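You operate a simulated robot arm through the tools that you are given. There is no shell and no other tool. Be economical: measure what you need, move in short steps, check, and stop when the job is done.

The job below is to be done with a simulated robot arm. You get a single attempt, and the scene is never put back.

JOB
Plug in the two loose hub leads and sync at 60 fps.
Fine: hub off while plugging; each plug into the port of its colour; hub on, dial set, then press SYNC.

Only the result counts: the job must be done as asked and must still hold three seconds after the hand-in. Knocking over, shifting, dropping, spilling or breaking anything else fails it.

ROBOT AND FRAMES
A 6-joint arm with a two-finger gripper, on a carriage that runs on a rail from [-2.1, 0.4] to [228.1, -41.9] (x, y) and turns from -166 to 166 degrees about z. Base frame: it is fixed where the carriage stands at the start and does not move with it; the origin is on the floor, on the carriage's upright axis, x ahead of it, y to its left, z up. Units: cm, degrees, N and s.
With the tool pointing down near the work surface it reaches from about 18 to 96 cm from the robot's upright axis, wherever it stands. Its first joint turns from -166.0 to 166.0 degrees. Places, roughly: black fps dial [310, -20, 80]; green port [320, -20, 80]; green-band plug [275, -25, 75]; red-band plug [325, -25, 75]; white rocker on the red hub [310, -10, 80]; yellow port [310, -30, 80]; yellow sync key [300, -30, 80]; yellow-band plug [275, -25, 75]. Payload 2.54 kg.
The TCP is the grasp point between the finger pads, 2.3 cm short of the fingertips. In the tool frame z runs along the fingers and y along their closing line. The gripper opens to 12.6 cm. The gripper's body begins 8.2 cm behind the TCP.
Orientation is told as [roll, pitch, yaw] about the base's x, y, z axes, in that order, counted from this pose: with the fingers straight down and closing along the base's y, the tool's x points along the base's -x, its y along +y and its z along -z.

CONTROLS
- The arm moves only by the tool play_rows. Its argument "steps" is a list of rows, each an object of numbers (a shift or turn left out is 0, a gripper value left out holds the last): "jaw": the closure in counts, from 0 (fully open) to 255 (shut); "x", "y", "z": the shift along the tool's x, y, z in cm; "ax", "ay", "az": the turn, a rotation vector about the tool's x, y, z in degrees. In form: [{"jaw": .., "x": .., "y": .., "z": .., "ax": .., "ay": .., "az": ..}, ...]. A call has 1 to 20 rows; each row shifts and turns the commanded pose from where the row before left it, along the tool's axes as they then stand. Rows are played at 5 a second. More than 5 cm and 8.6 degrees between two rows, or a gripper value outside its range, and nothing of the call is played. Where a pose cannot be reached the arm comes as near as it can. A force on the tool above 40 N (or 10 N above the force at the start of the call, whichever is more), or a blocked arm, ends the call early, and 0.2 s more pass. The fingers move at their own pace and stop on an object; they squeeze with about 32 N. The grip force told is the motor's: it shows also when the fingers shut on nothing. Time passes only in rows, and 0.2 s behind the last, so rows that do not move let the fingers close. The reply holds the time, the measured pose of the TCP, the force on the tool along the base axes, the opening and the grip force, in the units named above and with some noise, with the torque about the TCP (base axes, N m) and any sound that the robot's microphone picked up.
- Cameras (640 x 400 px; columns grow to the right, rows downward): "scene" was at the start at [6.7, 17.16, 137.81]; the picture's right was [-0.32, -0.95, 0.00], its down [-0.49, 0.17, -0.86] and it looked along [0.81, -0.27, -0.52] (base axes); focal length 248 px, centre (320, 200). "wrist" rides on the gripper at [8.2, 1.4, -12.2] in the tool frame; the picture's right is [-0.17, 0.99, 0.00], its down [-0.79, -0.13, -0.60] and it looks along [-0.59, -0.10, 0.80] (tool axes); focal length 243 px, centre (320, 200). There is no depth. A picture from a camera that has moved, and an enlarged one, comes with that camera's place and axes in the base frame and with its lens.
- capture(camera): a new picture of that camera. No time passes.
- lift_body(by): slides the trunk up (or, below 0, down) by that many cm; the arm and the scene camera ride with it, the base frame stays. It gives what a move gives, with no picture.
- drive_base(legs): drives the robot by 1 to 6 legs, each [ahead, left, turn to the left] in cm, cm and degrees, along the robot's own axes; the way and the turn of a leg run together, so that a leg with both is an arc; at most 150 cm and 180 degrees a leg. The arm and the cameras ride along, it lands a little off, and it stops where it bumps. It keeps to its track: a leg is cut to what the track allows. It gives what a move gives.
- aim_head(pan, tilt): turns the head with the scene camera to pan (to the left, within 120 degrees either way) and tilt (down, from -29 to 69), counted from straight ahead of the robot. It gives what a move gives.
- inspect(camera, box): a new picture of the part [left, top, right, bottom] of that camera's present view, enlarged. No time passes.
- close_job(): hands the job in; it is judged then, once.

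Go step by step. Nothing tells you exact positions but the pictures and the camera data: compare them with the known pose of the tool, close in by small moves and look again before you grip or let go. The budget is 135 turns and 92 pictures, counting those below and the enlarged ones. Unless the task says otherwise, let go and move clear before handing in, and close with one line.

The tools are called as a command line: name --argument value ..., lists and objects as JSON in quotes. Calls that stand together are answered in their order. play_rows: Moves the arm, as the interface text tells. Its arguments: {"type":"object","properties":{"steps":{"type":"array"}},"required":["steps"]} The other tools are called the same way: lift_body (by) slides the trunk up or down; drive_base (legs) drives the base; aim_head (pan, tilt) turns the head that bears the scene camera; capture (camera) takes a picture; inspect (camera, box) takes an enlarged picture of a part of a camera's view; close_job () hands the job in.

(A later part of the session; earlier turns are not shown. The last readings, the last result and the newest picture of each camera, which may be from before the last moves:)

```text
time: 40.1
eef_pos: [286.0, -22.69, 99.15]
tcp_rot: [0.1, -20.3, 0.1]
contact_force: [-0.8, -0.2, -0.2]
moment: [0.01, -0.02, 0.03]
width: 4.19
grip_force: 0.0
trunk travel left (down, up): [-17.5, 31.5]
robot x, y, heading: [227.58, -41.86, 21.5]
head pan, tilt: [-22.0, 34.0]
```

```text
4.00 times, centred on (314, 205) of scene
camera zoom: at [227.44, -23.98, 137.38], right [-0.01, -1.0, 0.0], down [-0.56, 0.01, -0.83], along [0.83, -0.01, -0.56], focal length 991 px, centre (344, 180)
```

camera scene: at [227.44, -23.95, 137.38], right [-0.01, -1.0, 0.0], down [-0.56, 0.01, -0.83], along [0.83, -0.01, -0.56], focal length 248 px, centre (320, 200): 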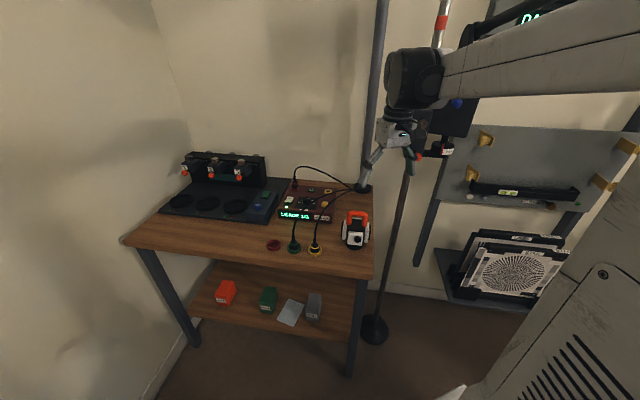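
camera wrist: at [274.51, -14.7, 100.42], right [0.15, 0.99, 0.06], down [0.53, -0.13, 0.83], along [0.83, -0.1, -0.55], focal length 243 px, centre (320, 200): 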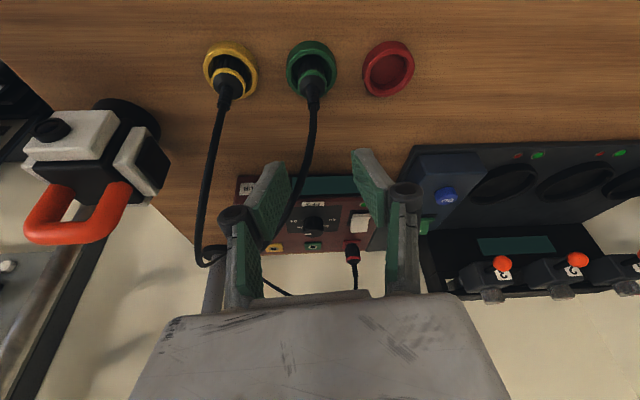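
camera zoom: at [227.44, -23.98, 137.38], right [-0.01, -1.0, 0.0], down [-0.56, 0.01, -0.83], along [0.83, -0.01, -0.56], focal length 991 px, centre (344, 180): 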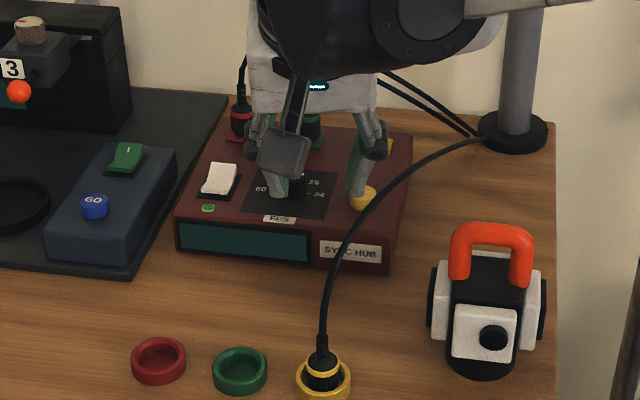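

Green is seated; now the yellow plug at ≈[284.8,-23.0]. Descending over it with the same approach.

play_rows --steps '[{"jaw": 150, "x": 1.85, "y": -0.1, "z": 3.23}, {"x": 1.85, "y": -0.1, "z": 3.23}, {"x": 1.85, "y": -0.1, "z": 3.23}, {"x": 0.68, "z": 1.88}, {}]'

inspect --camera "wrist" --box '[200, 40, 440, 190]'

inspect --camera "scene" --box '[265, 200, 361, 260]'

```text
time: 41.3
eef_pos: [284.17, -23.11, 85.94]
tcp_rot: [0.1, -20.3, 0.0]
contact_force: [-0.3, 0.0, -0.1]
moment: [0.02, 0.0, 0.03]
width: 5.2
grip_force: 0.0
trunk travel left (down, up): [-17.5, 31.5]
robot x, y, heading: [227.41, -42.08, 21.6]
head pan, tilt: [-22.0, 34.0]
```

```text
2.67 times, centred on (320, 115) of wrist
camera zoom: at [272.22, -21.71, 94.62], right [0.15, 0.99, 0.06], down [0.54, -0.13, 0.83], along [0.83, -0.1, -0.55], focal length 647 px, centre (320, 427)
```

zoom: 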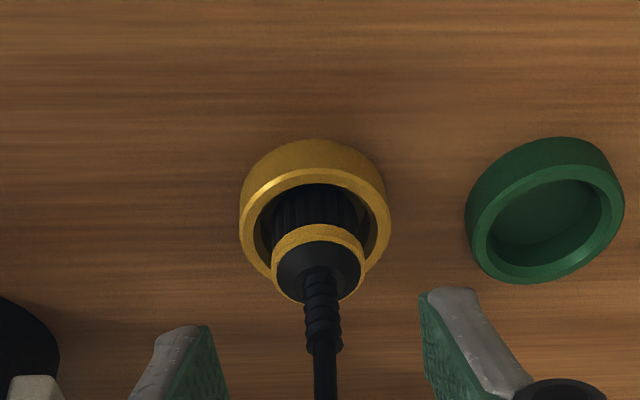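

```text
6.67 times, centred on (313, 230) of scene
camera zoom: at [227.49, -23.95, 137.38], right [-0.01, -1.0, 0.0], down [-0.56, 0.01, -0.83], along [0.83, -0.01, -0.56], focal length 1652 px, centre (367, 0)
```

zoom: 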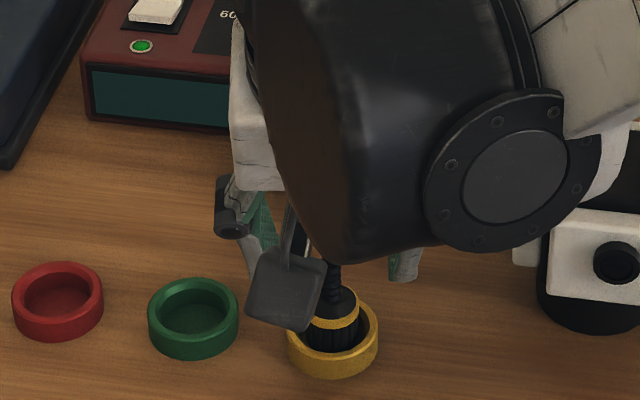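

play_rows --steps '[{"x": 0.85, "y": 0.1, "z": 1.7}, {"x": 0.5, "z": 1.25}, {"x": 0.15, "z": 0.4}, {"x": 0.1, "z": 0.26}, {}]'

inspect --camera "wrist" --box '[200, 80, 440, 230]'

```text
time: 42.5
eef_pos: [283.79, -22.98, 82.06]
tcp_rot: [0.1, -20.3, 0.0]
contact_force: [-0.3, 0.1, -0.2]
moment: [0.01, -0.03, 0.0]
width: 5.19
grip_force: 0.0
trunk travel left (down, up): [-17.5, 31.5]
robot x, y, heading: [227.62, -42.0, 21.4]
head pan, tilt: [-22.0, 34.0]
```

```text
2.67 times, centred on (320, 155) of wrist
camera zoom: at [271.86, -21.69, 90.74], right [0.15, 0.99, 0.06], down [0.54, -0.13, 0.83], along [0.83, -0.1, -0.55], focal length 647 px, centre (320, 320)
```

zoom: 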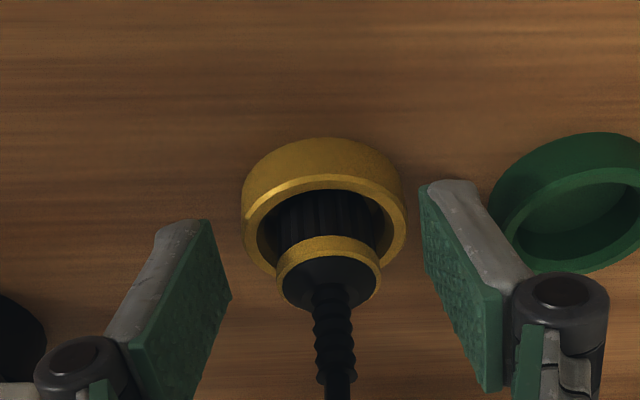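

Similar to the green grasp. Closing and lifting.

play_rows --steps '[{"jaw": 255}, {}, {}, {}]'

inspect --camera "wrist" --box '[200, 80, 440, 230]'

```text
time: 43.5
eef_pos: [283.84, -22.95, 82.16]
tcp_rot: [0.2, -20.2, -0.1]
contact_force: [1.0, -0.7, -0.3]
moment: [-0.03, 0.0, 0.01]
width: 2.61
grip_force: 32.1
trunk travel left (down, up): [-17.5, 31.5]
robot x, y, heading: [227.48, -41.56, 21.5]
head pan, tilt: [-22.0, 34.0]
```

```text
2.67 times, centred on (320, 155) of wrist
camera zoom: at [271.86, -21.7, 90.74], right [0.15, 0.99, 0.06], down [0.54, -0.13, 0.83], along [0.83, -0.1, -0.55], focal length 647 px, centre (320, 320)
```

zoom: 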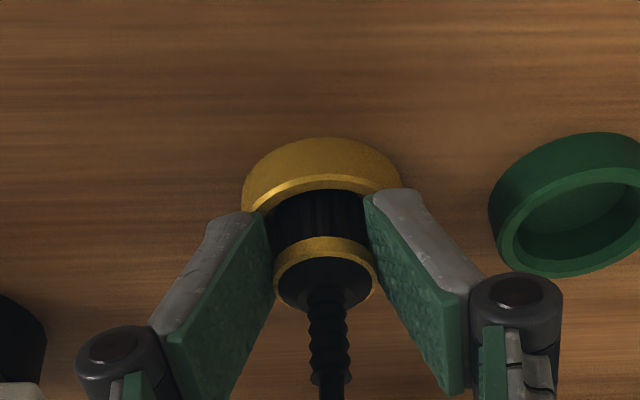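

play_rows --steps '[{"x": -0.34, "z": -0.94}, {"x": -0.68, "z": -1.88}, {"x": -1.03, "z": -2.82}, {"x": -1.37, "z": -3.76}, {"x": -0.68, "z": -1.88}, {"x": -3.76, "z": 1.37, "y": -0.75}, {"x": -3.76, "z": 1.37, "y": -0.75}, {"x": -3.76, "z": 1.37, "y": -0.75}, {"x": -3.76, "z": 1.37, "y": -0.75}, {"x": -3.76, "z": 1.37, "y": -0.75}, {"x": -3.76, "z": 1.37, "y": -0.75}, {"x": -1.9, "z": 0.68, "y": -0.75}, {}]'

inspect --camera "wrist" --box '[200, 60, 440, 210]'

inspect --camera "scene" --box '[282, 145, 378, 205]'

```text
time: 46.3
eef_pos: [309.76, -28.18, 94.38]
tcp_rot: [0.1, -20.4, 0.0]
contact_force: [-0.6, 0.1, -0.6]
moment: [0.01, 0.03, 0.0]
width: 2.61
grip_force: 32.0
trunk travel left (down, up): [-17.5, 31.5]
robot x, y, heading: [227.86, -42.24, 21.4]
head pan, tilt: [-22.0, 34.0]
```

```text
2.67 times, centred on (320, 135) of wrist
camera zoom: at [297.75, -26.86, 102.92], right [0.15, 0.99, 0.06], down [0.54, -0.13, 0.83], along [0.83, -0.1, -0.55], focal length 647 px, centre (320, 373)
```

zoom: 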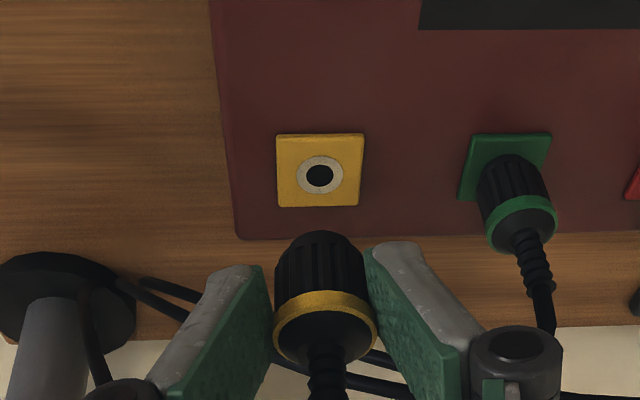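

```text
6.67 times, centred on (330, 175) of scene
camera zoom: at [227.5, -23.96, 137.38], right [-0.01, -1.0, 0.0], down [-0.56, 0.01, -0.83], along [0.83, -0.01, -0.56], focal length 1652 px, centre (253, 367)
```

zoom: 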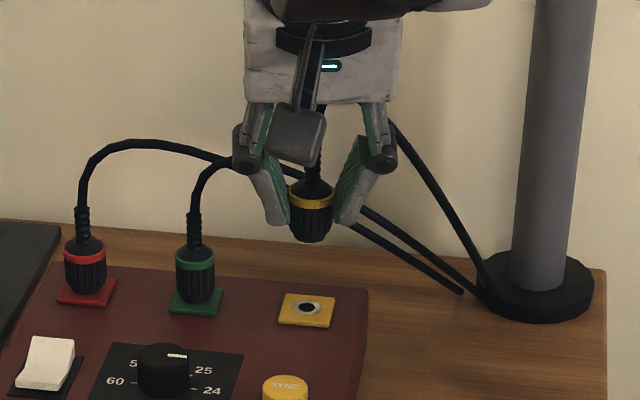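

play_rows --steps '[{"x": -3.0, "z": 1.09, "y": -0.1}, {"x": 0.51, "z": 1.41}, {"x": 0.51, "z": 1.41}, {"x": 0.51, "z": 1.41}, {"x": 0.34, "z": 0.94}, {}]'

inspect --camera "wrist" --box '[240, 80, 400, 180]'

inspect --camera "scene" --box '[288, 160, 352, 200]'

```text
time: 47.7
eef_pos: [312.86, -28.28, 88.68]
tcp_rot: [0.1, -20.3, 0.0]
contact_force: [-0.1, 0.2, -1.0]
moment: [-0.01, 0.02, 0.0]
width: 2.59
grip_force: 32.0
trunk travel left (down, up): [-17.5, 31.5]
robot x, y, heading: [227.67, -41.79, 21.7]
head pan, tilt: [-22.0, 34.0]
```

```text
4.00 times, centred on (320, 130) of wrist
camera zoom: at [300.96, -26.98, 97.29], right [0.15, 0.99, 0.06], down [0.54, -0.13, 0.83], along [0.83, -0.1, -0.55], focal length 970 px, centre (320, 480)
```

zoom: 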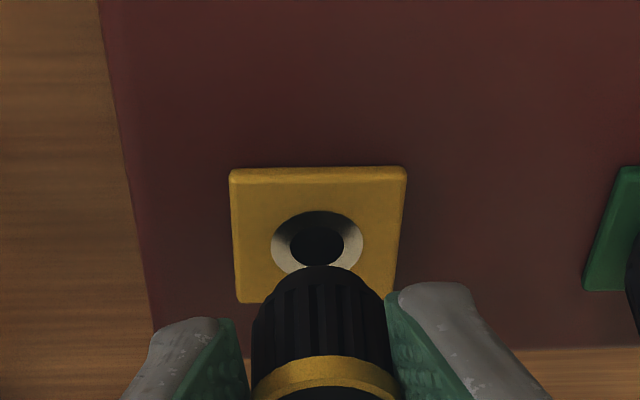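

```text
10.00 times, centred on (320, 180) of scene
camera zoom: at [227.49, -23.96, 137.38], right [-0.01, -1.0, 0.0], down [-0.56, 0.01, -0.83], along [0.83, -0.01, -0.56], focal length 2478 px, centre (320, 400)
```

zoom: 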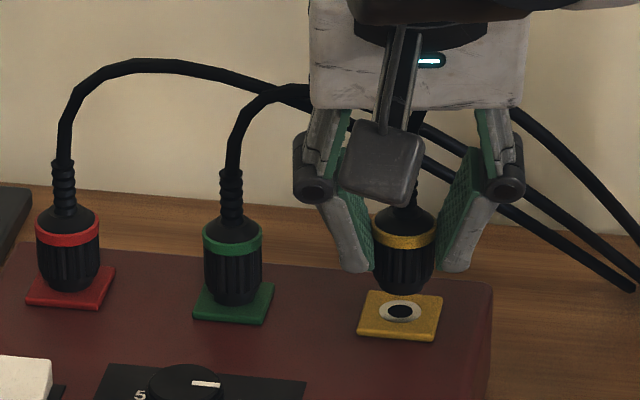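

Same relative alignment as with green. Pressing in.

play_rows --steps '[{"x": 0.14, "z": 0.38}, {"x": 0.1, "z": 0.28}, {"x": 0.1, "z": 0.28}, {"x": 0.07, "z": 0.19}, {"x": 0.07, "z": 0.19}]'

inspect --camera "scene" --box '[288, 160, 352, 200]'

```text
time: 48.9
eef_pos: [312.98, -28.3, 87.56]
tcp_rot: [0.0, -20.4, 0.0]
contact_force: [3.5, 0.6, 16.2]
moment: [-0.13, -0.37, 0.08]
width: 2.59
grip_force: 32.3
trunk travel left (down, up): [-17.5, 31.5]
robot x, y, heading: [227.39, -42.07, 21.6]
head pan, tilt: [-22.0, 34.0]
```

```text
10.00 times, centred on (320, 180) of scene
camera zoom: at [227.39, -23.98, 137.4], right [-0.01, -1.0, 0.0], down [-0.56, 0.01, -0.83], along [0.83, -0.01, -0.56], focal length 2478 px, centre (320, 400)
```

zoom: 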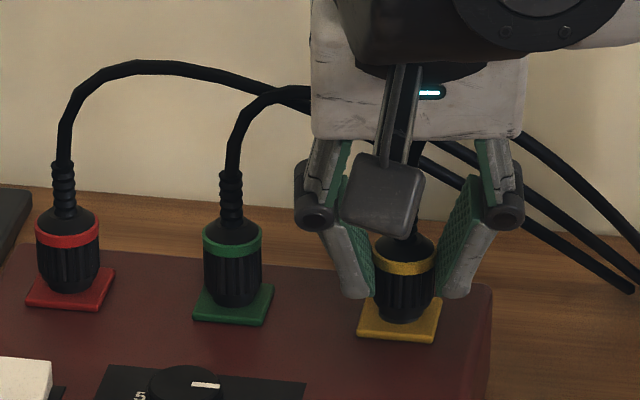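

No snap yet with 16 N; pressing a little more.

play_rows --steps '[{"x": 0.05, "z": 0.14}, {"x": 0.05, "z": 0.14}, {"x": 0.03, "z": 0.09}, {}]'

```text
time: 49.9
eef_pos: [312.93, -28.32, 87.11]
tcp_rot: [0.1, -20.3, 0.1]
contact_force: [-1.8, 1.0, 26.3]
moment: [-0.06, -0.22, 0.05]
width: 2.5
grip_force: 31.8
trunk travel left (down, up): [-17.5, 31.5]
robot x, y, heading: [227.81, -42.12, 21.6]
head pan, tilt: [-22.0, 34.0]
```

inspect --camera "scene" --box '[288, 160, 352, 200]'

inspect --camera "wrist" --box '[240, 90, 400, 190]'

```text
10.00 times, centred on (320, 180) of scene
camera zoom: at [227.27, -23.99, 137.39], right [-0.01, -1.0, 0.0], down [-0.56, 0.01, -0.83], along [0.83, -0.01, -0.56], focal length 2478 px, centre (320, 400)
```

zoom: 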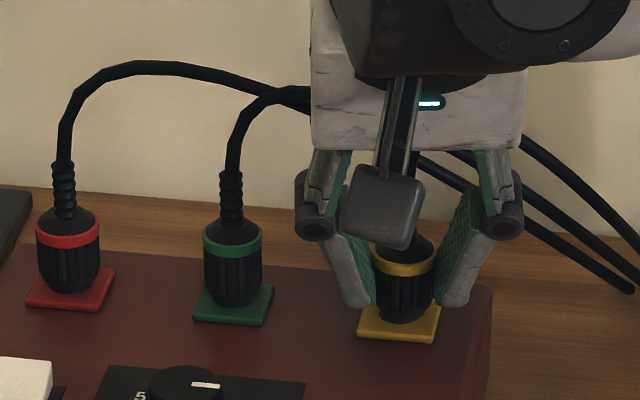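

```text
4.00 times, centred on (320, 140) of wrist
camera zoom: at [300.9, -27.04, 95.71], right [0.15, 0.99, 0.06], down [0.53, -0.13, 0.83], along [0.83, -0.1, -0.55], focal length 970 px, centre (320, 440)
```

zoom: 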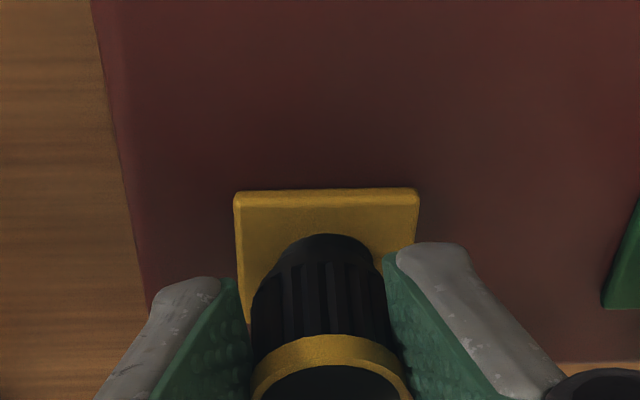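

The plug sits flush-looking but no snap was heard; pushing a bit more, watching the force.

play_rows --steps '[{"x": 0.04, "z": 0.1}, {}, {"x": 0.04, "z": 0.1}, {}, {"x": 0.04, "z": 0.1}, {}]'

inspect --camera "wrist" --box '[240, 90, 400, 190]'

```text
time: 51.3
eef_pos: [312.88, -28.16, 86.84]
tcp_rot: [0.1, -20.4, 0.1]
contact_force: [-0.3, 1.9, 28.1]
moment: [0.04, -0.37, 0.06]
width: 2.5
grip_force: 31.6
trunk travel left (down, up): [-17.5, 31.5]
robot x, y, heading: [227.56, -41.86, 21.2]
head pan, tilt: [-22.0, 34.0]
```

```text
4.00 times, centred on (320, 140) of wrist
camera zoom: at [300.89, -27.06, 95.36], right [0.15, 0.99, 0.06], down [0.53, -0.13, 0.84], along [0.83, -0.1, -0.55], focal length 970 px, centre (320, 440)
```

zoom: 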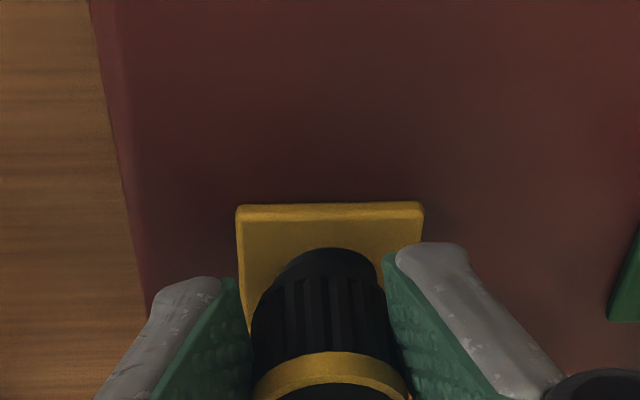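

The fingers are slipping at ~28 N while the plug stays. I'll make a small lateral search while keeping pressure.

play_rows --steps '[{"y": 0.1}, {"y": 0.1}, {"y": -0.1}, {"y": -0.1}, {"x": -0.1, "z": 0.04}, {"x": -0.1, "z": 0.04}, {"x": 0.1, "z": -0.02}, {"x": 0.1, "z": -0.02}, {"x": 0.1, "z": -0.02}, {"x": 0.1, "z": -0.02}, {"x": -0.1, "z": 0.04}, {"x": -0.1, "z": 0.04}, {"y": -0.1}, {"y": -0.1}, {"y": 0.2}]'

inspect --camera "scene" --box '[288, 160, 352, 200]'

```text
time: 54.5
eef_pos: [313.06, -28.29, 86.7]
tcp_rot: [0.0, -20.3, 0.1]
contact_force: [-5.9, -3.8, 18.7]
moment: [-0.11, -0.02, 0.01]
width: 2.47
grip_force: 31.9
trunk travel left (down, up): [-17.5, 31.5]
robot x, y, heading: [227.8, -41.77, 21.5]
head pan, tilt: [-22.0, 34.0]
```

```text
10.00 times, centred on (320, 180) of scene
camera zoom: at [227.33, -24.01, 137.38], right [-0.01, -1.0, 0.0], down [-0.56, 0.01, -0.83], along [0.83, -0.01, -0.56], focal length 2478 px, centre (320, 400)
```

zoom: 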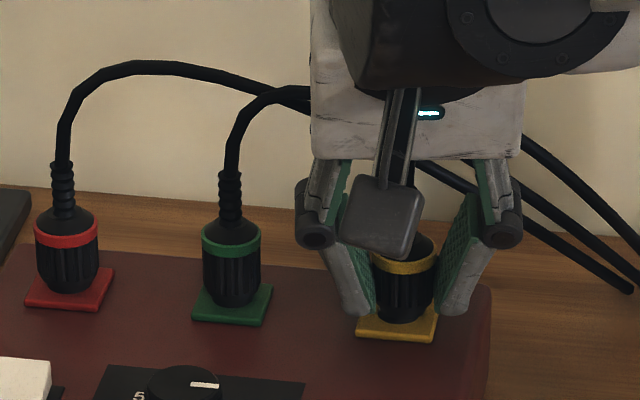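

Still no snap. Releasing and backing off to see how the plug sits.

play_rows --steps '[{"jaw": 165}, {}, {"x": -0.34, "z": -0.94}, {"x": -1.03, "z": -2.82}, {"x": -1.37, "z": -3.76}, {}]'

inspect --camera "scene" --box '[288, 160, 352, 200]'

inspect --camera "wrist" --box '[240, 60, 440, 180]'

```text
time: 55.9
eef_pos: [312.95, -28.47, 94.61]
tcp_rot: [0.0, -20.3, 0.0]
contact_force: [0.3, -0.5, -0.5]
moment: [-0.03, -0.01, -0.01]
width: 4.46
grip_force: 0.0
trunk travel left (down, up): [-17.5, 31.5]
robot x, y, heading: [227.56, -41.98, 21.4]
head pan, tilt: [-22.0, 34.0]
```

```text
10.00 times, centred on (320, 180) of scene
camera zoom: at [227.46, -23.97, 137.38], right [-0.01, -1.0, 0.0], down [-0.56, 0.01, -0.83], along [0.83, -0.01, -0.56], focal length 2478 px, centre (320, 400)
```

zoom: 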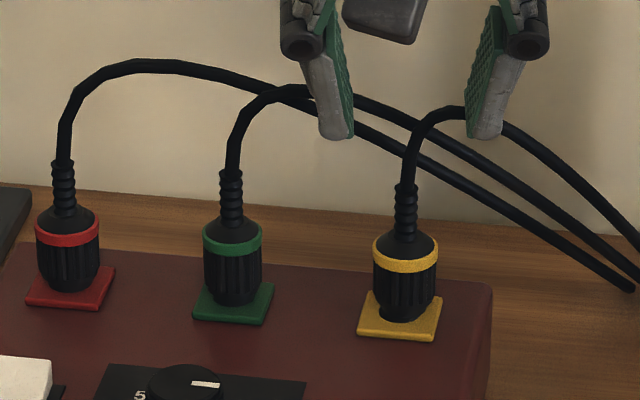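

```text
3.20 times, centred on (340, 120) of wrist
camera zoom: at [301.02, -27.08, 103.28], right [0.15, 0.99, 0.06], down [0.53, -0.13, 0.83], along [0.83, -0.1, -0.55], focal length 776 px, centre (256, 456)
```

zoom: 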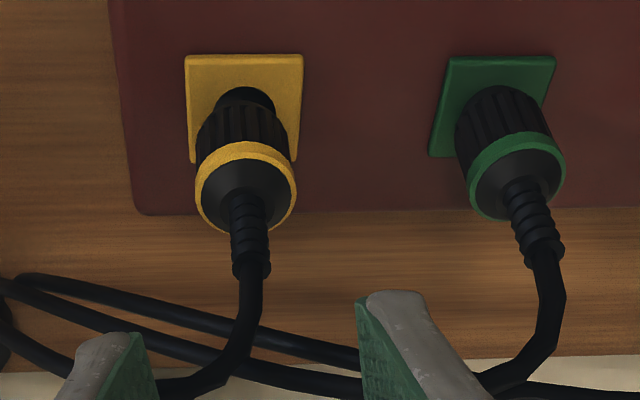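

inspect --camera "scene" --box '[318, 180, 342, 196]'

inspect --camera "wrist" --box '[290, 70, 350, 136]'

```text
16.00 times, centred on (330, 188) of scene
camera zoom: at [227.46, -23.97, 137.38], right [-0.01, -1.0, 0.0], down [-0.56, 0.01, -0.83], along [0.83, -0.01, -0.56], focal length 3965 px, centre (160, 392)
```

zoom: 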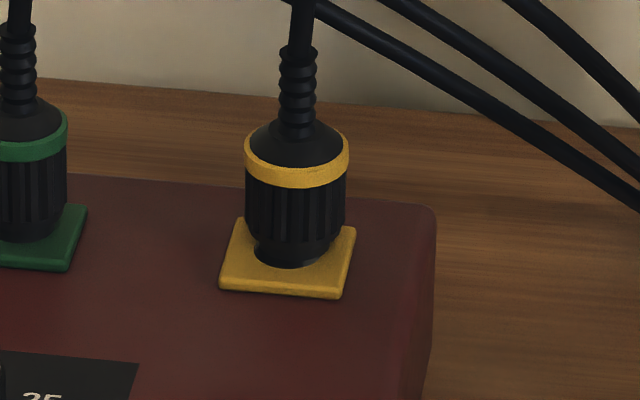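

```text
6.06 times, centred on (320, 103) of wrist
camera zoom: at [301.02, -27.08, 103.28], right [0.15, 0.99, 0.06], down [0.53, -0.13, 0.83], along [0.83, -0.1, -0.55], focal length 1470 px, centre (320, 788)
```

zoom: 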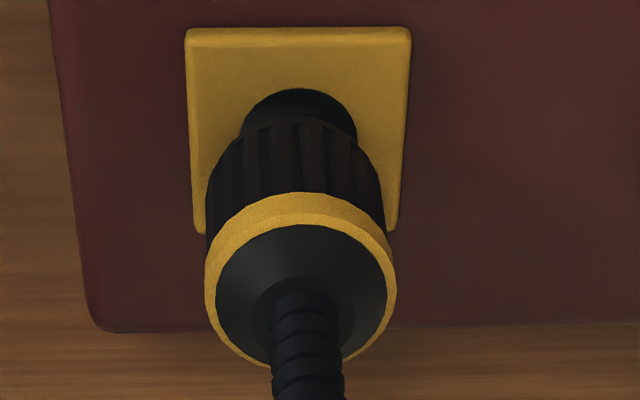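

The yellow plug is upright in the hole but ~0.4 cm short of home. I'll push on its shoulder with the fingertips part-closed around the strain relief.

play_rows --steps '[{"x": -0.5, "y": 0.1, "z": 0.2}, {"x": 0.68, "z": 1.88}, {"x": 0.68, "z": 1.88}, {"jaw": 215}, {}]'

inspect --camera "scene" --box '[288, 160, 352, 200]'

inspect --camera "wrist" --box '[240, 80, 400, 200]'

```text
time: 57.1
eef_pos: [313.68, -28.14, 90.74]
tcp_rot: [0.1, -20.3, 0.0]
contact_force: [-0.1, 0.2, -0.3]
moment: [0.0, -0.01, -0.01]
width: 1.95
grip_force: 0.1
trunk travel left (down, up): [-17.5, 31.5]
robot x, y, heading: [227.63, -41.79, 21.5]
head pan, tilt: [-22.0, 34.0]
```

```text
10.00 times, centred on (320, 180) of scene
camera zoom: at [227.48, -23.96, 137.38], right [-0.01, -1.0, 0.0], down [-0.56, 0.01, -0.83], along [0.83, -0.01, -0.56], focal length 2478 px, centre (320, 400)
```

zoom: 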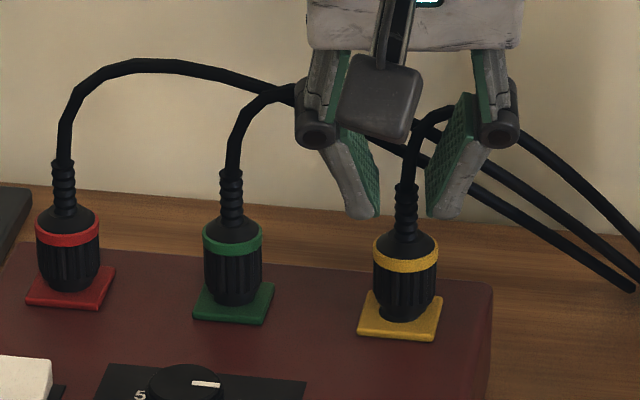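

```text
3.33 times, centred on (320, 140) of wrist
camera zoom: at [301.75, -26.89, 99.27], right [0.15, 0.99, 0.06], down [0.54, -0.13, 0.83], along [0.83, -0.1, -0.55], focal length 809 px, centre (320, 400)
```

zoom: 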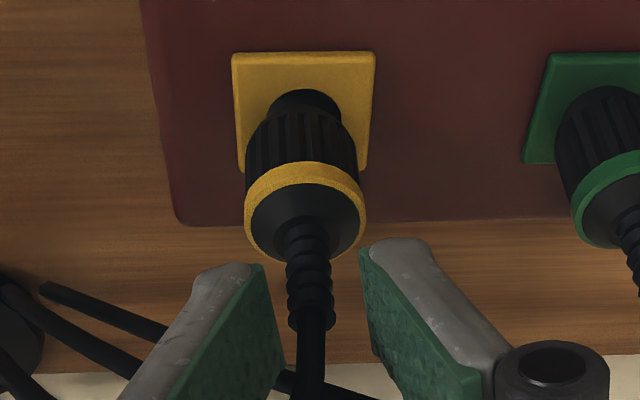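

Fingertips flank the strain relief. Pressing down on the shoulder in small steps.

play_rows --steps '[{"jaw": 221, "x": 0.2, "z": 0.56}, {"x": 0.1, "z": 0.28}, {"x": 0.07, "z": 0.19}, {"x": 0.07, "z": 0.19}, {"x": 0.07, "z": 0.19}, {"x": 0.07, "z": 0.19}, {"x": 0.07, "z": 0.19}, {"x": 0.07, "z": 0.19}]'

inspect --camera "scene" --box '[288, 160, 352, 200]'

```text
time: 59.0
eef_pos: [313.44, -28.14, 88.84]
tcp_rot: [0.0, -20.4, 0.0]
contact_force: [-9.4, 4.0, 37.6]
moment: [0.05, 0.31, -0.07]
width: 0.63
grip_force: 28.4
trunk travel left (down, up): [-17.5, 31.5]
robot x, y, heading: [227.87, -41.84, 21.3]
head pan, tilt: [-22.0, 34.0]
stopped in row 8: the force on the tool passed its limit at 44 N (the readings are from after the stop); the commanded pose is now the measured one
```

```text
10.00 times, centred on (320, 180) of scene
camera zoom: at [227.13, -23.96, 137.4], right [-0.01, -1.0, 0.0], down [-0.56, 0.01, -0.83], along [0.83, -0.01, -0.56], focal length 2478 px, centre (320, 400)
```

zoom: 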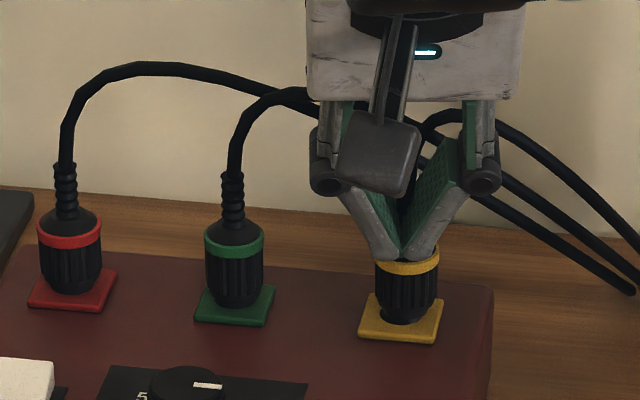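

44 N didn't move it. I'll back off upward and compare all three plugs closely.

play_rows --steps '[{"jaw": 180, "x": -0.2, "z": -0.56}, {"x": -1.03, "z": -2.82}, {"x": -1.37, "z": -3.76}, {}]'

inspect --camera "scene" --box '[302, 178, 334, 198]'

inspect --camera "wrist" --box '[270, 50, 420, 140]'

```text
time: 60.0
eef_pos: [313.72, -28.09, 96.11]
tcp_rot: [0.1, -20.2, 0.0]
contact_force: [-0.1, -0.1, 0.5]
moment: [0.05, -0.01, -0.01]
width: 3.7
grip_force: 0.1
trunk travel left (down, up): [-17.5, 31.5]
robot x, y, heading: [227.5, -41.91, 21.5]
head pan, tilt: [-22.0, 34.0]
```

```text
16.00 times, centred on (318, 188) of scene
camera zoom: at [227.47, -23.97, 137.37], right [-0.01, -1.0, 0.0], down [-0.56, 0.01, -0.83], along [0.83, -0.01, -0.56], focal length 3965 px, centre (352, 392)
```

zoom: 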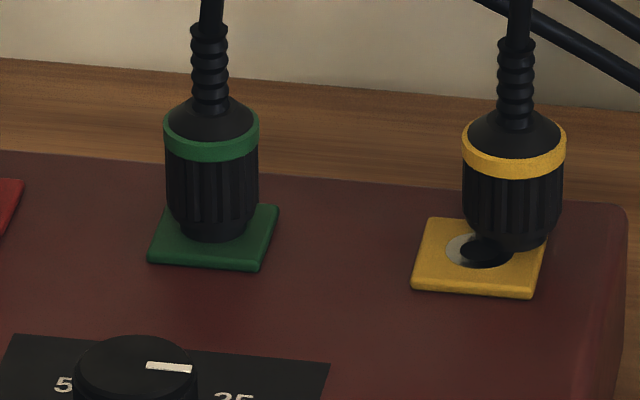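

```text
4.27 times, centred on (345, 95) of wrist
camera zoom: at [301.65, -26.89, 104.69], right [0.15, 0.99, 0.06], down [0.53, -0.13, 0.83], along [0.83, -0.1, -0.55], focal length 1035 px, centre (213, 648)
```

zoom: 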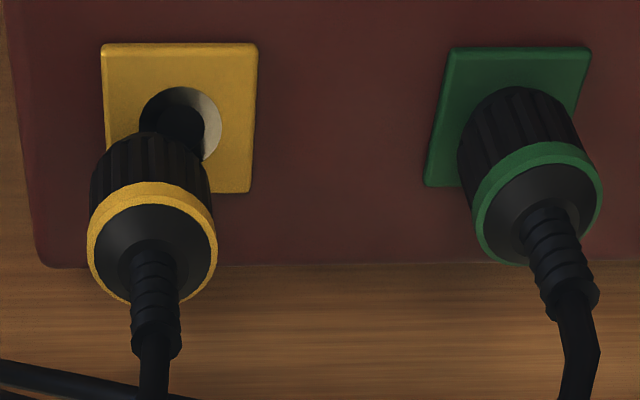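

The yellow plug never entered the hole; it now stands just beside it. I'll regrip it and realign using a direct view of the hole.

play_rows --steps '[{"jaw": 150, "y": -0.9}, {"x": 1.05, "z": 2.28}, {"x": 1.04, "z": 2.28}, {}]'

inspect --camera "wrist" --box '[220, 60, 420, 200]'

inspect --camera "scene" --box '[302, 174, 342, 199]'

```text
time: 61.0
eef_pos: [313.26, -29.22, 91.29]
tcp_rot: [0.2, -20.4, 0.0]
contact_force: [0.5, -0.8, -0.1]
moment: [0.01, -0.02, 0.03]
width: 5.17
grip_force: 0.0
trunk travel left (down, up): [-17.5, 31.5]
robot x, y, heading: [227.65, -41.57, 21.4]
head pan, tilt: [-22.0, 34.0]
```

```text
2.86 times, centred on (320, 130) of wrist
camera zoom: at [301.31, -27.93, 99.83], right [0.15, 0.99, 0.06], down [0.53, -0.13, 0.83], along [0.83, -0.1, -0.55], focal length 693 px, centre (320, 400)
```

zoom: 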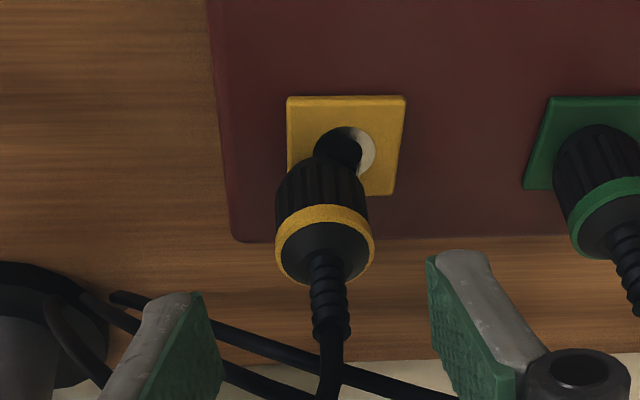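

```text
16.00 times, centred on (322, 186) of scene
camera zoom: at [227.5, -23.96, 137.38], right [-0.01, -1.0, 0.0], down [-0.56, 0.01, -0.83], along [0.83, -0.01, -0.56], focal length 3965 px, centre (288, 416)
```

zoom: 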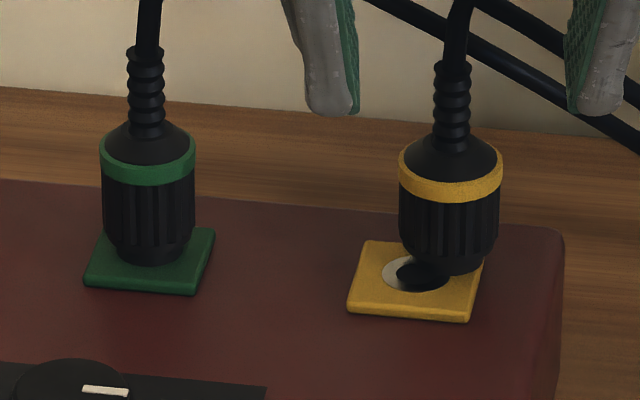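

play_rows --steps '[{"x": 0.68, "y": 0.1, "z": 1.88}, {"x": 0.5, "z": 1.37}, {"x": 0.24, "z": 0.66}, {}, {"jaw": 255}, {}, {}, {}]'

inspect --camera "wrist" --box '[220, 60, 420, 200]'

```text
time: 62.8
eef_pos: [313.28, -28.91, 87.07]
tcp_rot: [0.1, -20.3, 0.0]
contact_force: [1.0, 1.4, -0.5]
moment: [0.03, -0.01, -0.01]
width: 2.52
grip_force: 31.8
trunk travel left (down, up): [-17.5, 31.5]
robot x, y, heading: [227.66, -41.52, 21.4]
head pan, tilt: [-22.0, 34.0]
```

```text
2.86 times, centred on (320, 130) of wrist
camera zoom: at [301.29, -27.75, 95.65], right [0.15, 0.99, 0.06], down [0.53, -0.13, 0.83], along [0.83, -0.1, -0.55], focal length 693 px, centre (320, 400)
```

zoom: 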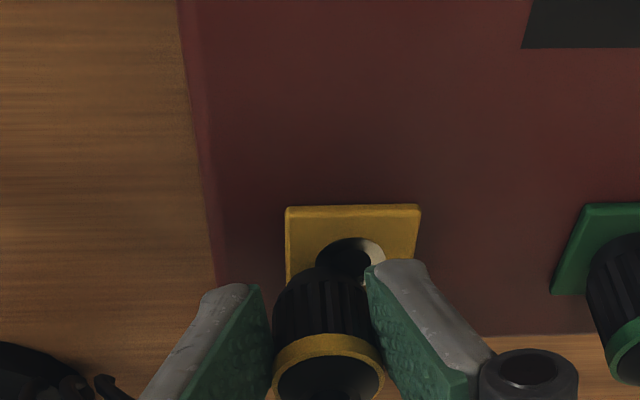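

Regripped lower on the body. Lifting 3 cm to measure offset to the hole.

play_rows --steps '[{"x": -0.34, "z": -0.94}, {"x": -0.68, "z": -1.88}, {}]'

inspect --camera "wrist" --box '[240, 80, 400, 180]'

inspect --camera "scene" --box '[302, 174, 342, 199]'

```text
time: 63.6
eef_pos: [313.14, -29.17, 90.07]
tcp_rot: [0.1, -20.2, 0.0]
contact_force: [0.1, 0.1, -0.8]
moment: [-0.02, -0.01, -0.03]
width: 2.51
grip_force: 32.0
trunk travel left (down, up): [-17.5, 31.5]
robot x, y, heading: [227.71, -42.23, 21.2]
head pan, tilt: [-22.0, 34.0]
```

```text
4.00 times, centred on (320, 130) of wrist
camera zoom: at [301.23, -27.72, 98.69], right [0.15, 0.99, 0.06], down [0.53, -0.13, 0.83], along [0.83, -0.1, -0.55], focal length 970 px, centre (320, 480)
```

zoom: 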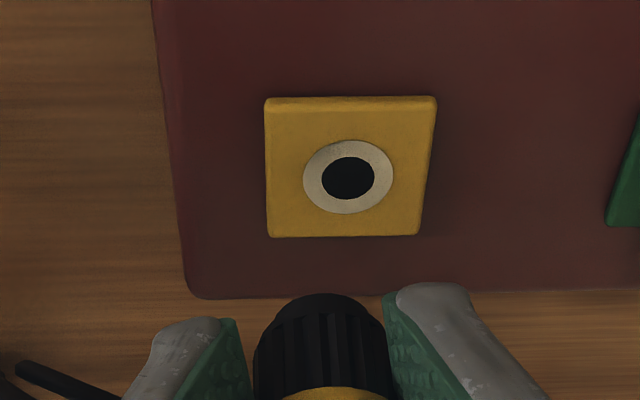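

```text
16.00 times, centred on (322, 186) of scene
camera zoom: at [227.48, -23.97, 137.38], right [-0.01, -1.0, 0.0], down [-0.56, 0.01, -0.83], along [0.83, -0.01, -0.56], focal length 3965 px, centre (288, 416)
```

zoom: 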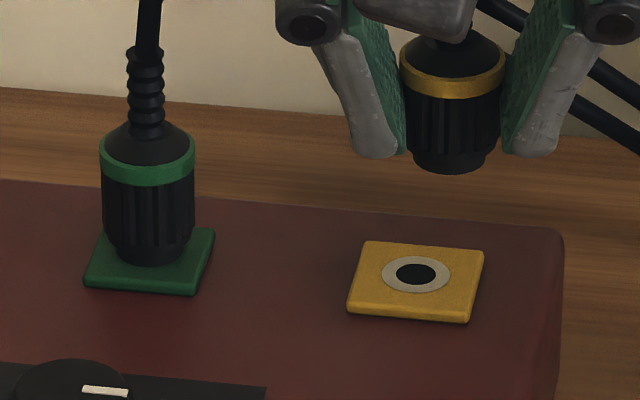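

Measured: plug must shift about −0.75 in x and +0.77 in y to sit over the hole. Applying and lowering a bit, then checking.

play_rows --steps '[{"x": 0.7, "y": 0.77, "z": -0.26}, {"x": 0.48, "z": 1.32}, {}]'

inspect --camera "wrist" --box '[280, 90, 376, 150]'

inspect --camera "scene" --box '[302, 174, 342, 199]'

```text
time: 64.4
eef_pos: [312.54, -28.24, 88.45]
tcp_rot: [0.1, -20.4, 0.0]
contact_force: [-0.8, -0.1, -0.2]
moment: [-0.01, 0.0, 0.02]
width: 2.51
grip_force: 31.6
trunk travel left (down, up): [-17.5, 31.5]
robot x, y, heading: [227.36, -42.15, 21.2]
head pan, tilt: [-22.0, 34.0]
```

```text
6.67 times, centred on (328, 120) of wrist
camera zoom: at [300.53, -26.96, 97.1], right [0.15, 0.99, 0.06], down [0.53, -0.13, 0.83], along [0.83, -0.1, -0.55], focal length 1618 px, centre (267, 733)
```

zoom: 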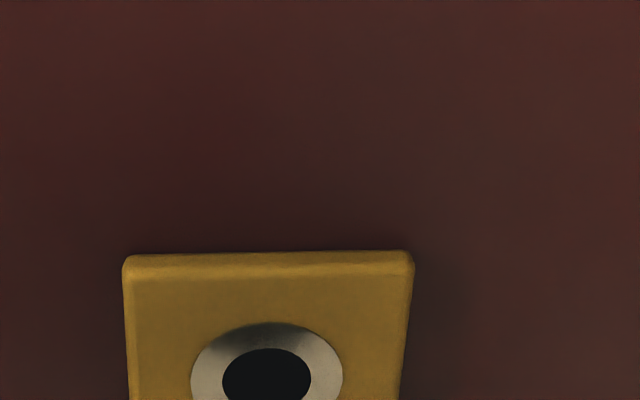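

```text
16.00 times, centred on (322, 186) of scene
camera zoom: at [227.49, -23.96, 137.38], right [-0.01, -1.0, 0.0], down [-0.56, 0.01, -0.83], along [0.83, -0.01, -0.56], focal length 3965 px, centre (288, 416)
```

zoom: 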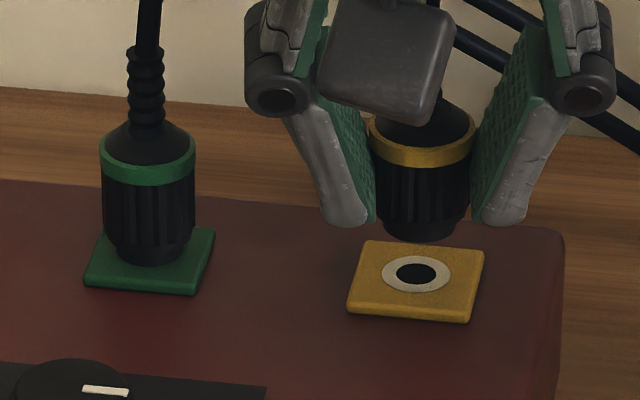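

inspect --camera "wrist" --box '[280, 130, 376, 190]'

```text
6.67 times, centred on (328, 160) of wrist
camera zoom: at [300.53, -26.96, 97.1], right [0.15, 0.99, 0.06], down [0.53, -0.13, 0.83], along [0.83, -0.1, -0.55], focal length 1618 px, centre (267, 467)
```

zoom: 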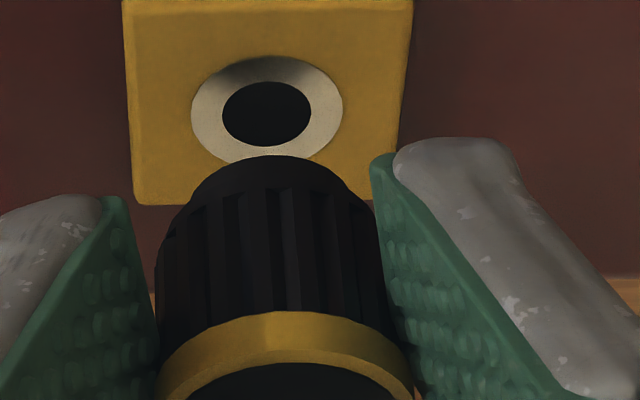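

Remaining offset only ~0.1 cm in −x. Correcting and pressing in.

play_rows --steps '[{"x": 0.1, "y": 0.03, "z": -0.03}, {"x": 0.24, "z": 0.66}, {"x": 0.14, "z": 0.38}, {"x": 0.07, "z": 0.19}, {"x": 0.07, "z": 0.19}, {"x": 0.05, "z": 0.14}, {}]'

inspect --camera "wrist" --box '[280, 130, 376, 190]'

inspect --camera "scene" --box '[302, 174, 342, 199]'

```text
time: 66.0
eef_pos: [312.4, -28.26, 86.98]
tcp_rot: [0.1, -20.5, 0.1]
contact_force: [13.6, 4.8, 22.2]
moment: [0.04, -0.45, 0.15]
width: 2.53
grip_force: 31.7
trunk travel left (down, up): [-17.5, 31.5]
robot x, y, heading: [227.29, -41.79, 21.2]
head pan, tilt: [-22.0, 34.0]
heard: snap
```

```text
6.67 times, centred on (328, 160) of wrist
camera zoom: at [300.41, -26.9, 95.61], right [0.15, 0.99, 0.06], down [0.53, -0.13, 0.84], along [0.83, -0.1, -0.55], focal length 1618 px, centre (267, 467)
```

zoom: 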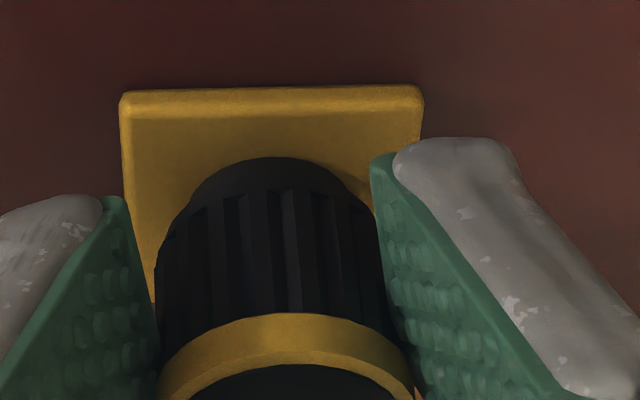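

```text
16.00 times, centred on (322, 186) of scene
camera zoom: at [227.42, -23.96, 137.4], right [-0.01, -1.0, 0.0], down [-0.56, 0.01, -0.83], along [0.83, -0.01, -0.56], focal length 3965 px, centre (288, 416)
```

zoom: 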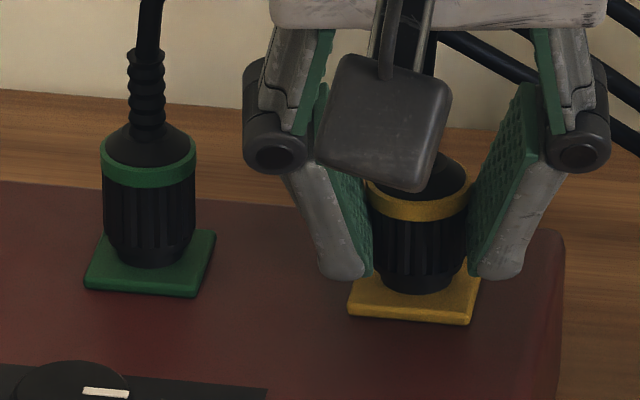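

Snap heard: yellow is seated. Releasing, rising, then squaring the tool and closing fingers on the way to the rocker.

play_rows --steps '[{"x": 0.1, "z": -0.1}, {"jaw": 165}, {}, {"x": -0.34, "z": -0.94}, {"x": -1.03, "z": -2.82}, {"x": -1.37, "z": -3.76}, {"x": -0.7, "z": -1.88}, {"x": 3.76, "z": -1.37}, {"jaw": 255, "x": 3.76, "z": -1.37}, {"ay": 6.7}, {"ay": 6.7}, {"ay": 6.7}, {"y": 4.5}, {"y": 4.5}, {"y": 4.5}, {"y": 1.7, "x": -0.5}, {}]'

inspect --camera "scene" --box '[276, 160, 356, 215]'

capture --camera "wrist"

```text
time: 69.6
eef_pos: [304.7, -12.95, 96.95]
tcp_rot: [0.2, -0.2, 0.0]
contact_force: [-0.5, -0.4, -0.2]
moment: [-0.04, 0.02, -0.02]
width: 0.03
grip_force: 28.7
trunk travel left (down, up): [-17.5, 31.5]
robot x, y, heading: [227.64, -41.82, 21.6]
head pan, tilt: [-22.0, 34.0]
```

```text
7.27 times, centred on (316, 188) of scene
camera zoom: at [227.5, -23.94, 137.37], right [-0.01, -1.0, 0.0], down [-0.56, 0.01, -0.83], along [0.83, -0.01, -0.56], focal length 1802 px, centre (349, 291)
```

zoom: 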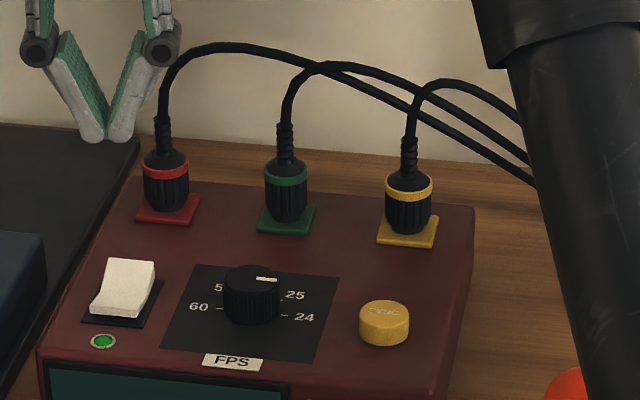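

```text
16 pictures are left
camera wrist: at [296.36, -11.76, 109.13], right [0.17, 0.99, 0.0], down [0.79, -0.13, 0.6], along [0.59, -0.1, -0.8], focal length 243 px, centre (320, 200)
```

wrist: 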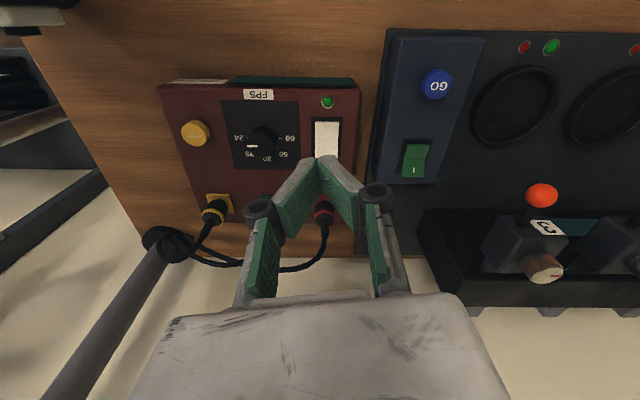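

All three seated. Now pressing the back of the rocker to switch the hub on (16 pictures left, so sparingly).

play_rows --steps '[{"x": -4.3, "y": -0.1}, {"z": 4}, {"z": 4}, {"z": 1}, {"z": 0.4}, {"z": 0.4}, {"z": 0.3}, {"z": 0.3}, {"z": 0.2}, {"z": 0.2}, {"z": 0.2}]'

```text
time: 72.0
eef_pos: [309.05, -13.06, 86.05]
tcp_rot: [0.1, -0.4, -0.1]
contact_force: [3.5, 1.4, 10.4]
moment: [0.03, -0.12, 0.07]
width: 0.61
grip_force: 28.2
trunk travel left (down, up): [-17.5, 31.5]
robot x, y, heading: [227.52, -41.91, 21.4]
head pan, tilt: [-22.0, 34.0]
```

Lifting, moving above the dial axis (≈[305.5,-19.5]), pre-turning the tool ~82° clockwise and opening the jaws.

play_rows --steps '[{"z": -4}, {"z": -4}, {"x": 1.75, "y": -3.2}, {"x": 1.75, "y": -3.2, "jaw": 160}, {"az": 8.2}, {"az": 8.2}, {"az": 8.2}, {"az": 8.2}, {"az": 8.2}, {"az": 8.2}, {"az": 8.2}, {"az": 8.2}, {"az": 8.2}, {"az": 8.2}, {}]'

inspect --camera "scene" --box '[276, 170, 348, 222]'

inspect --camera "wrist" --box '[200, 80, 440, 240]'

```text
time: 75.2
eef_pos: [305.64, -19.54, 93.92]
tcp_rot: [0.3, 0.1, -82.2]
contact_force: [0.1, 0.5, -0.5]
moment: [-0.01, 0.02, -0.01]
width: 4.7
grip_force: 0.0
trunk travel left (down, up): [-17.5, 31.5]
robot x, y, heading: [227.83, -42.08, 21.2]
head pan, tilt: [-22.0, 34.0]
```

```text
7.69 times, centred on (312, 196) of scene
camera zoom: at [227.48, -23.96, 137.38], right [-0.01, -1.0, 0.0], down [-0.56, 0.01, -0.83], along [0.83, -0.01, -0.56], focal length 1906 px, centre (382, 231)
```

zoom: 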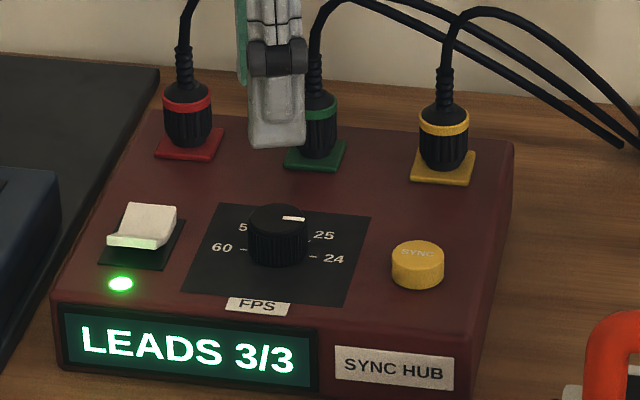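

```text
2.50 times, centred on (320, 160) of wrist
camera zoom: at [305.69, -11.31, 106.16], right [1.0, -0.03, 0.0], down [-0.02, -0.8, 0.6], along [-0.01, -0.6, -0.8], focal length 606 px, centre (320, 300)
```

zoom: 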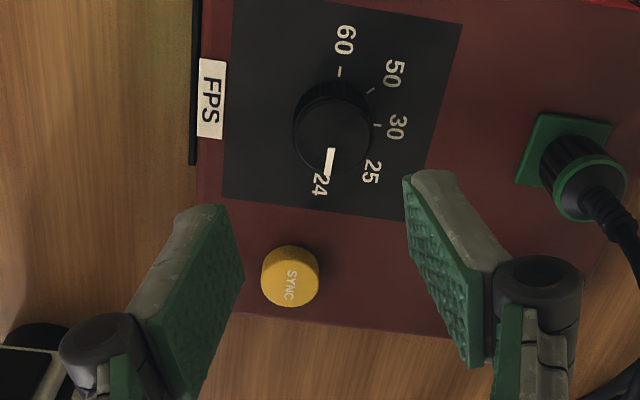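

Hub on, LEADS 3/3. A close look at the dial's pointer.

inspect --camera "wrist" --box '[286, 84, 376, 164]'

```text
5.00 times, centred on (331, 124) of wrist
camera zoom: at [305.69, -11.31, 106.16], right [1.0, -0.03, 0.0], down [-0.02, -0.8, 0.6], along [-0.01, -0.6, -0.8], focal length 1213 px, centre (265, 580)
```

zoom: 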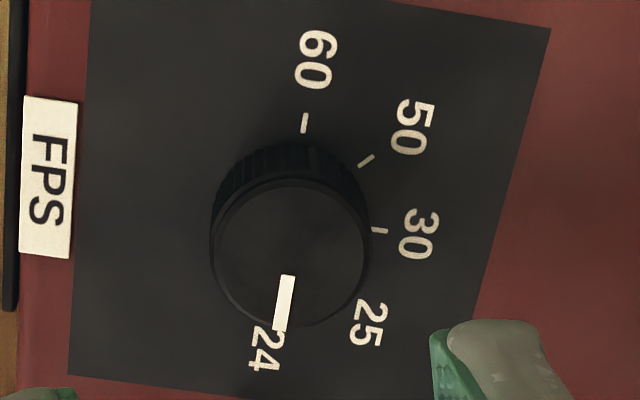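

The pointer is at 24 and detents are 45° apart, so 60 is 180° counter-clockwise. Centring on the dial ([306.0,-19.65]) and descending around it.

play_rows --steps '[{"x": -0.15, "y": 0.33}, {"az": 8}, {"z": 3}, {"z": 2.9}, {"z": 0.8}, {"z": 0.4}, {"z": 0.3}, {}]'

inspect --camera "scene" --box '[276, 175, 348, 220]'

```text
time: 77.0
eef_pos: [305.81, -19.73, 86.5]
tcp_rot: [0.1, 0.1, -89.9]
contact_force: [0.0, 1.1, -0.7]
moment: [-0.02, -0.04, 0.01]
width: 4.68
grip_force: 0.1
trunk travel left (down, up): [-17.5, 31.5]
robot x, y, heading: [227.35, -41.88, 21.4]
head pan, tilt: [-22.0, 34.0]
```

```text
8.89 times, centred on (312, 198) of scene
camera zoom: at [227.49, -23.96, 137.38], right [-0.01, -1.0, 0.0], down [-0.56, 0.01, -0.83], along [0.83, -0.01, -0.56], focal length 2203 px, centre (391, 222)
```

zoom: 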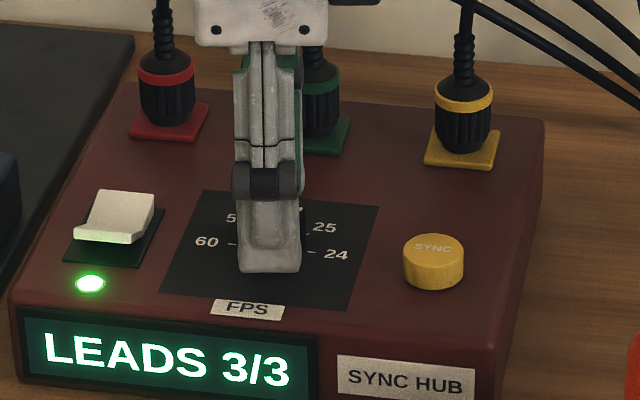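

Centred on the dial. Gripping and turning counter-clockwise about 130° first.

play_rows --steps '[{"jaw": 255}, {}, {}, {"az": -8}, {"az": -8}, {"az": -8}, {"az": -8}, {"az": -8}, {"az": -8}, {"az": -8}, {"az": -8}, {"az": -8}, {"az": -8}, {"az": -8}, {"az": -8}, {"az": -8}, {"az": -8}, {"az": -8}, {}]'

```text
time: 78.2
eef_pos: [306.09, -19.82, 86.56]
tcp_rot: [0.5, 0.0, -78.1]
contact_force: [5.1, 1.5, -4.1]
moment: [0.34, -0.16, -0.03]
width: 3.02
grip_force: 44.9
trunk travel left (down, up): [-17.5, 31.5]
robot x, y, heading: [227.49, -41.89, 21.6]
head pan, tilt: [-22.0, 34.0]
stopped in row 5: the force on the tool passed its limit at 41 N (the readings are from after the stop); the commanded pose is now the measured one
```

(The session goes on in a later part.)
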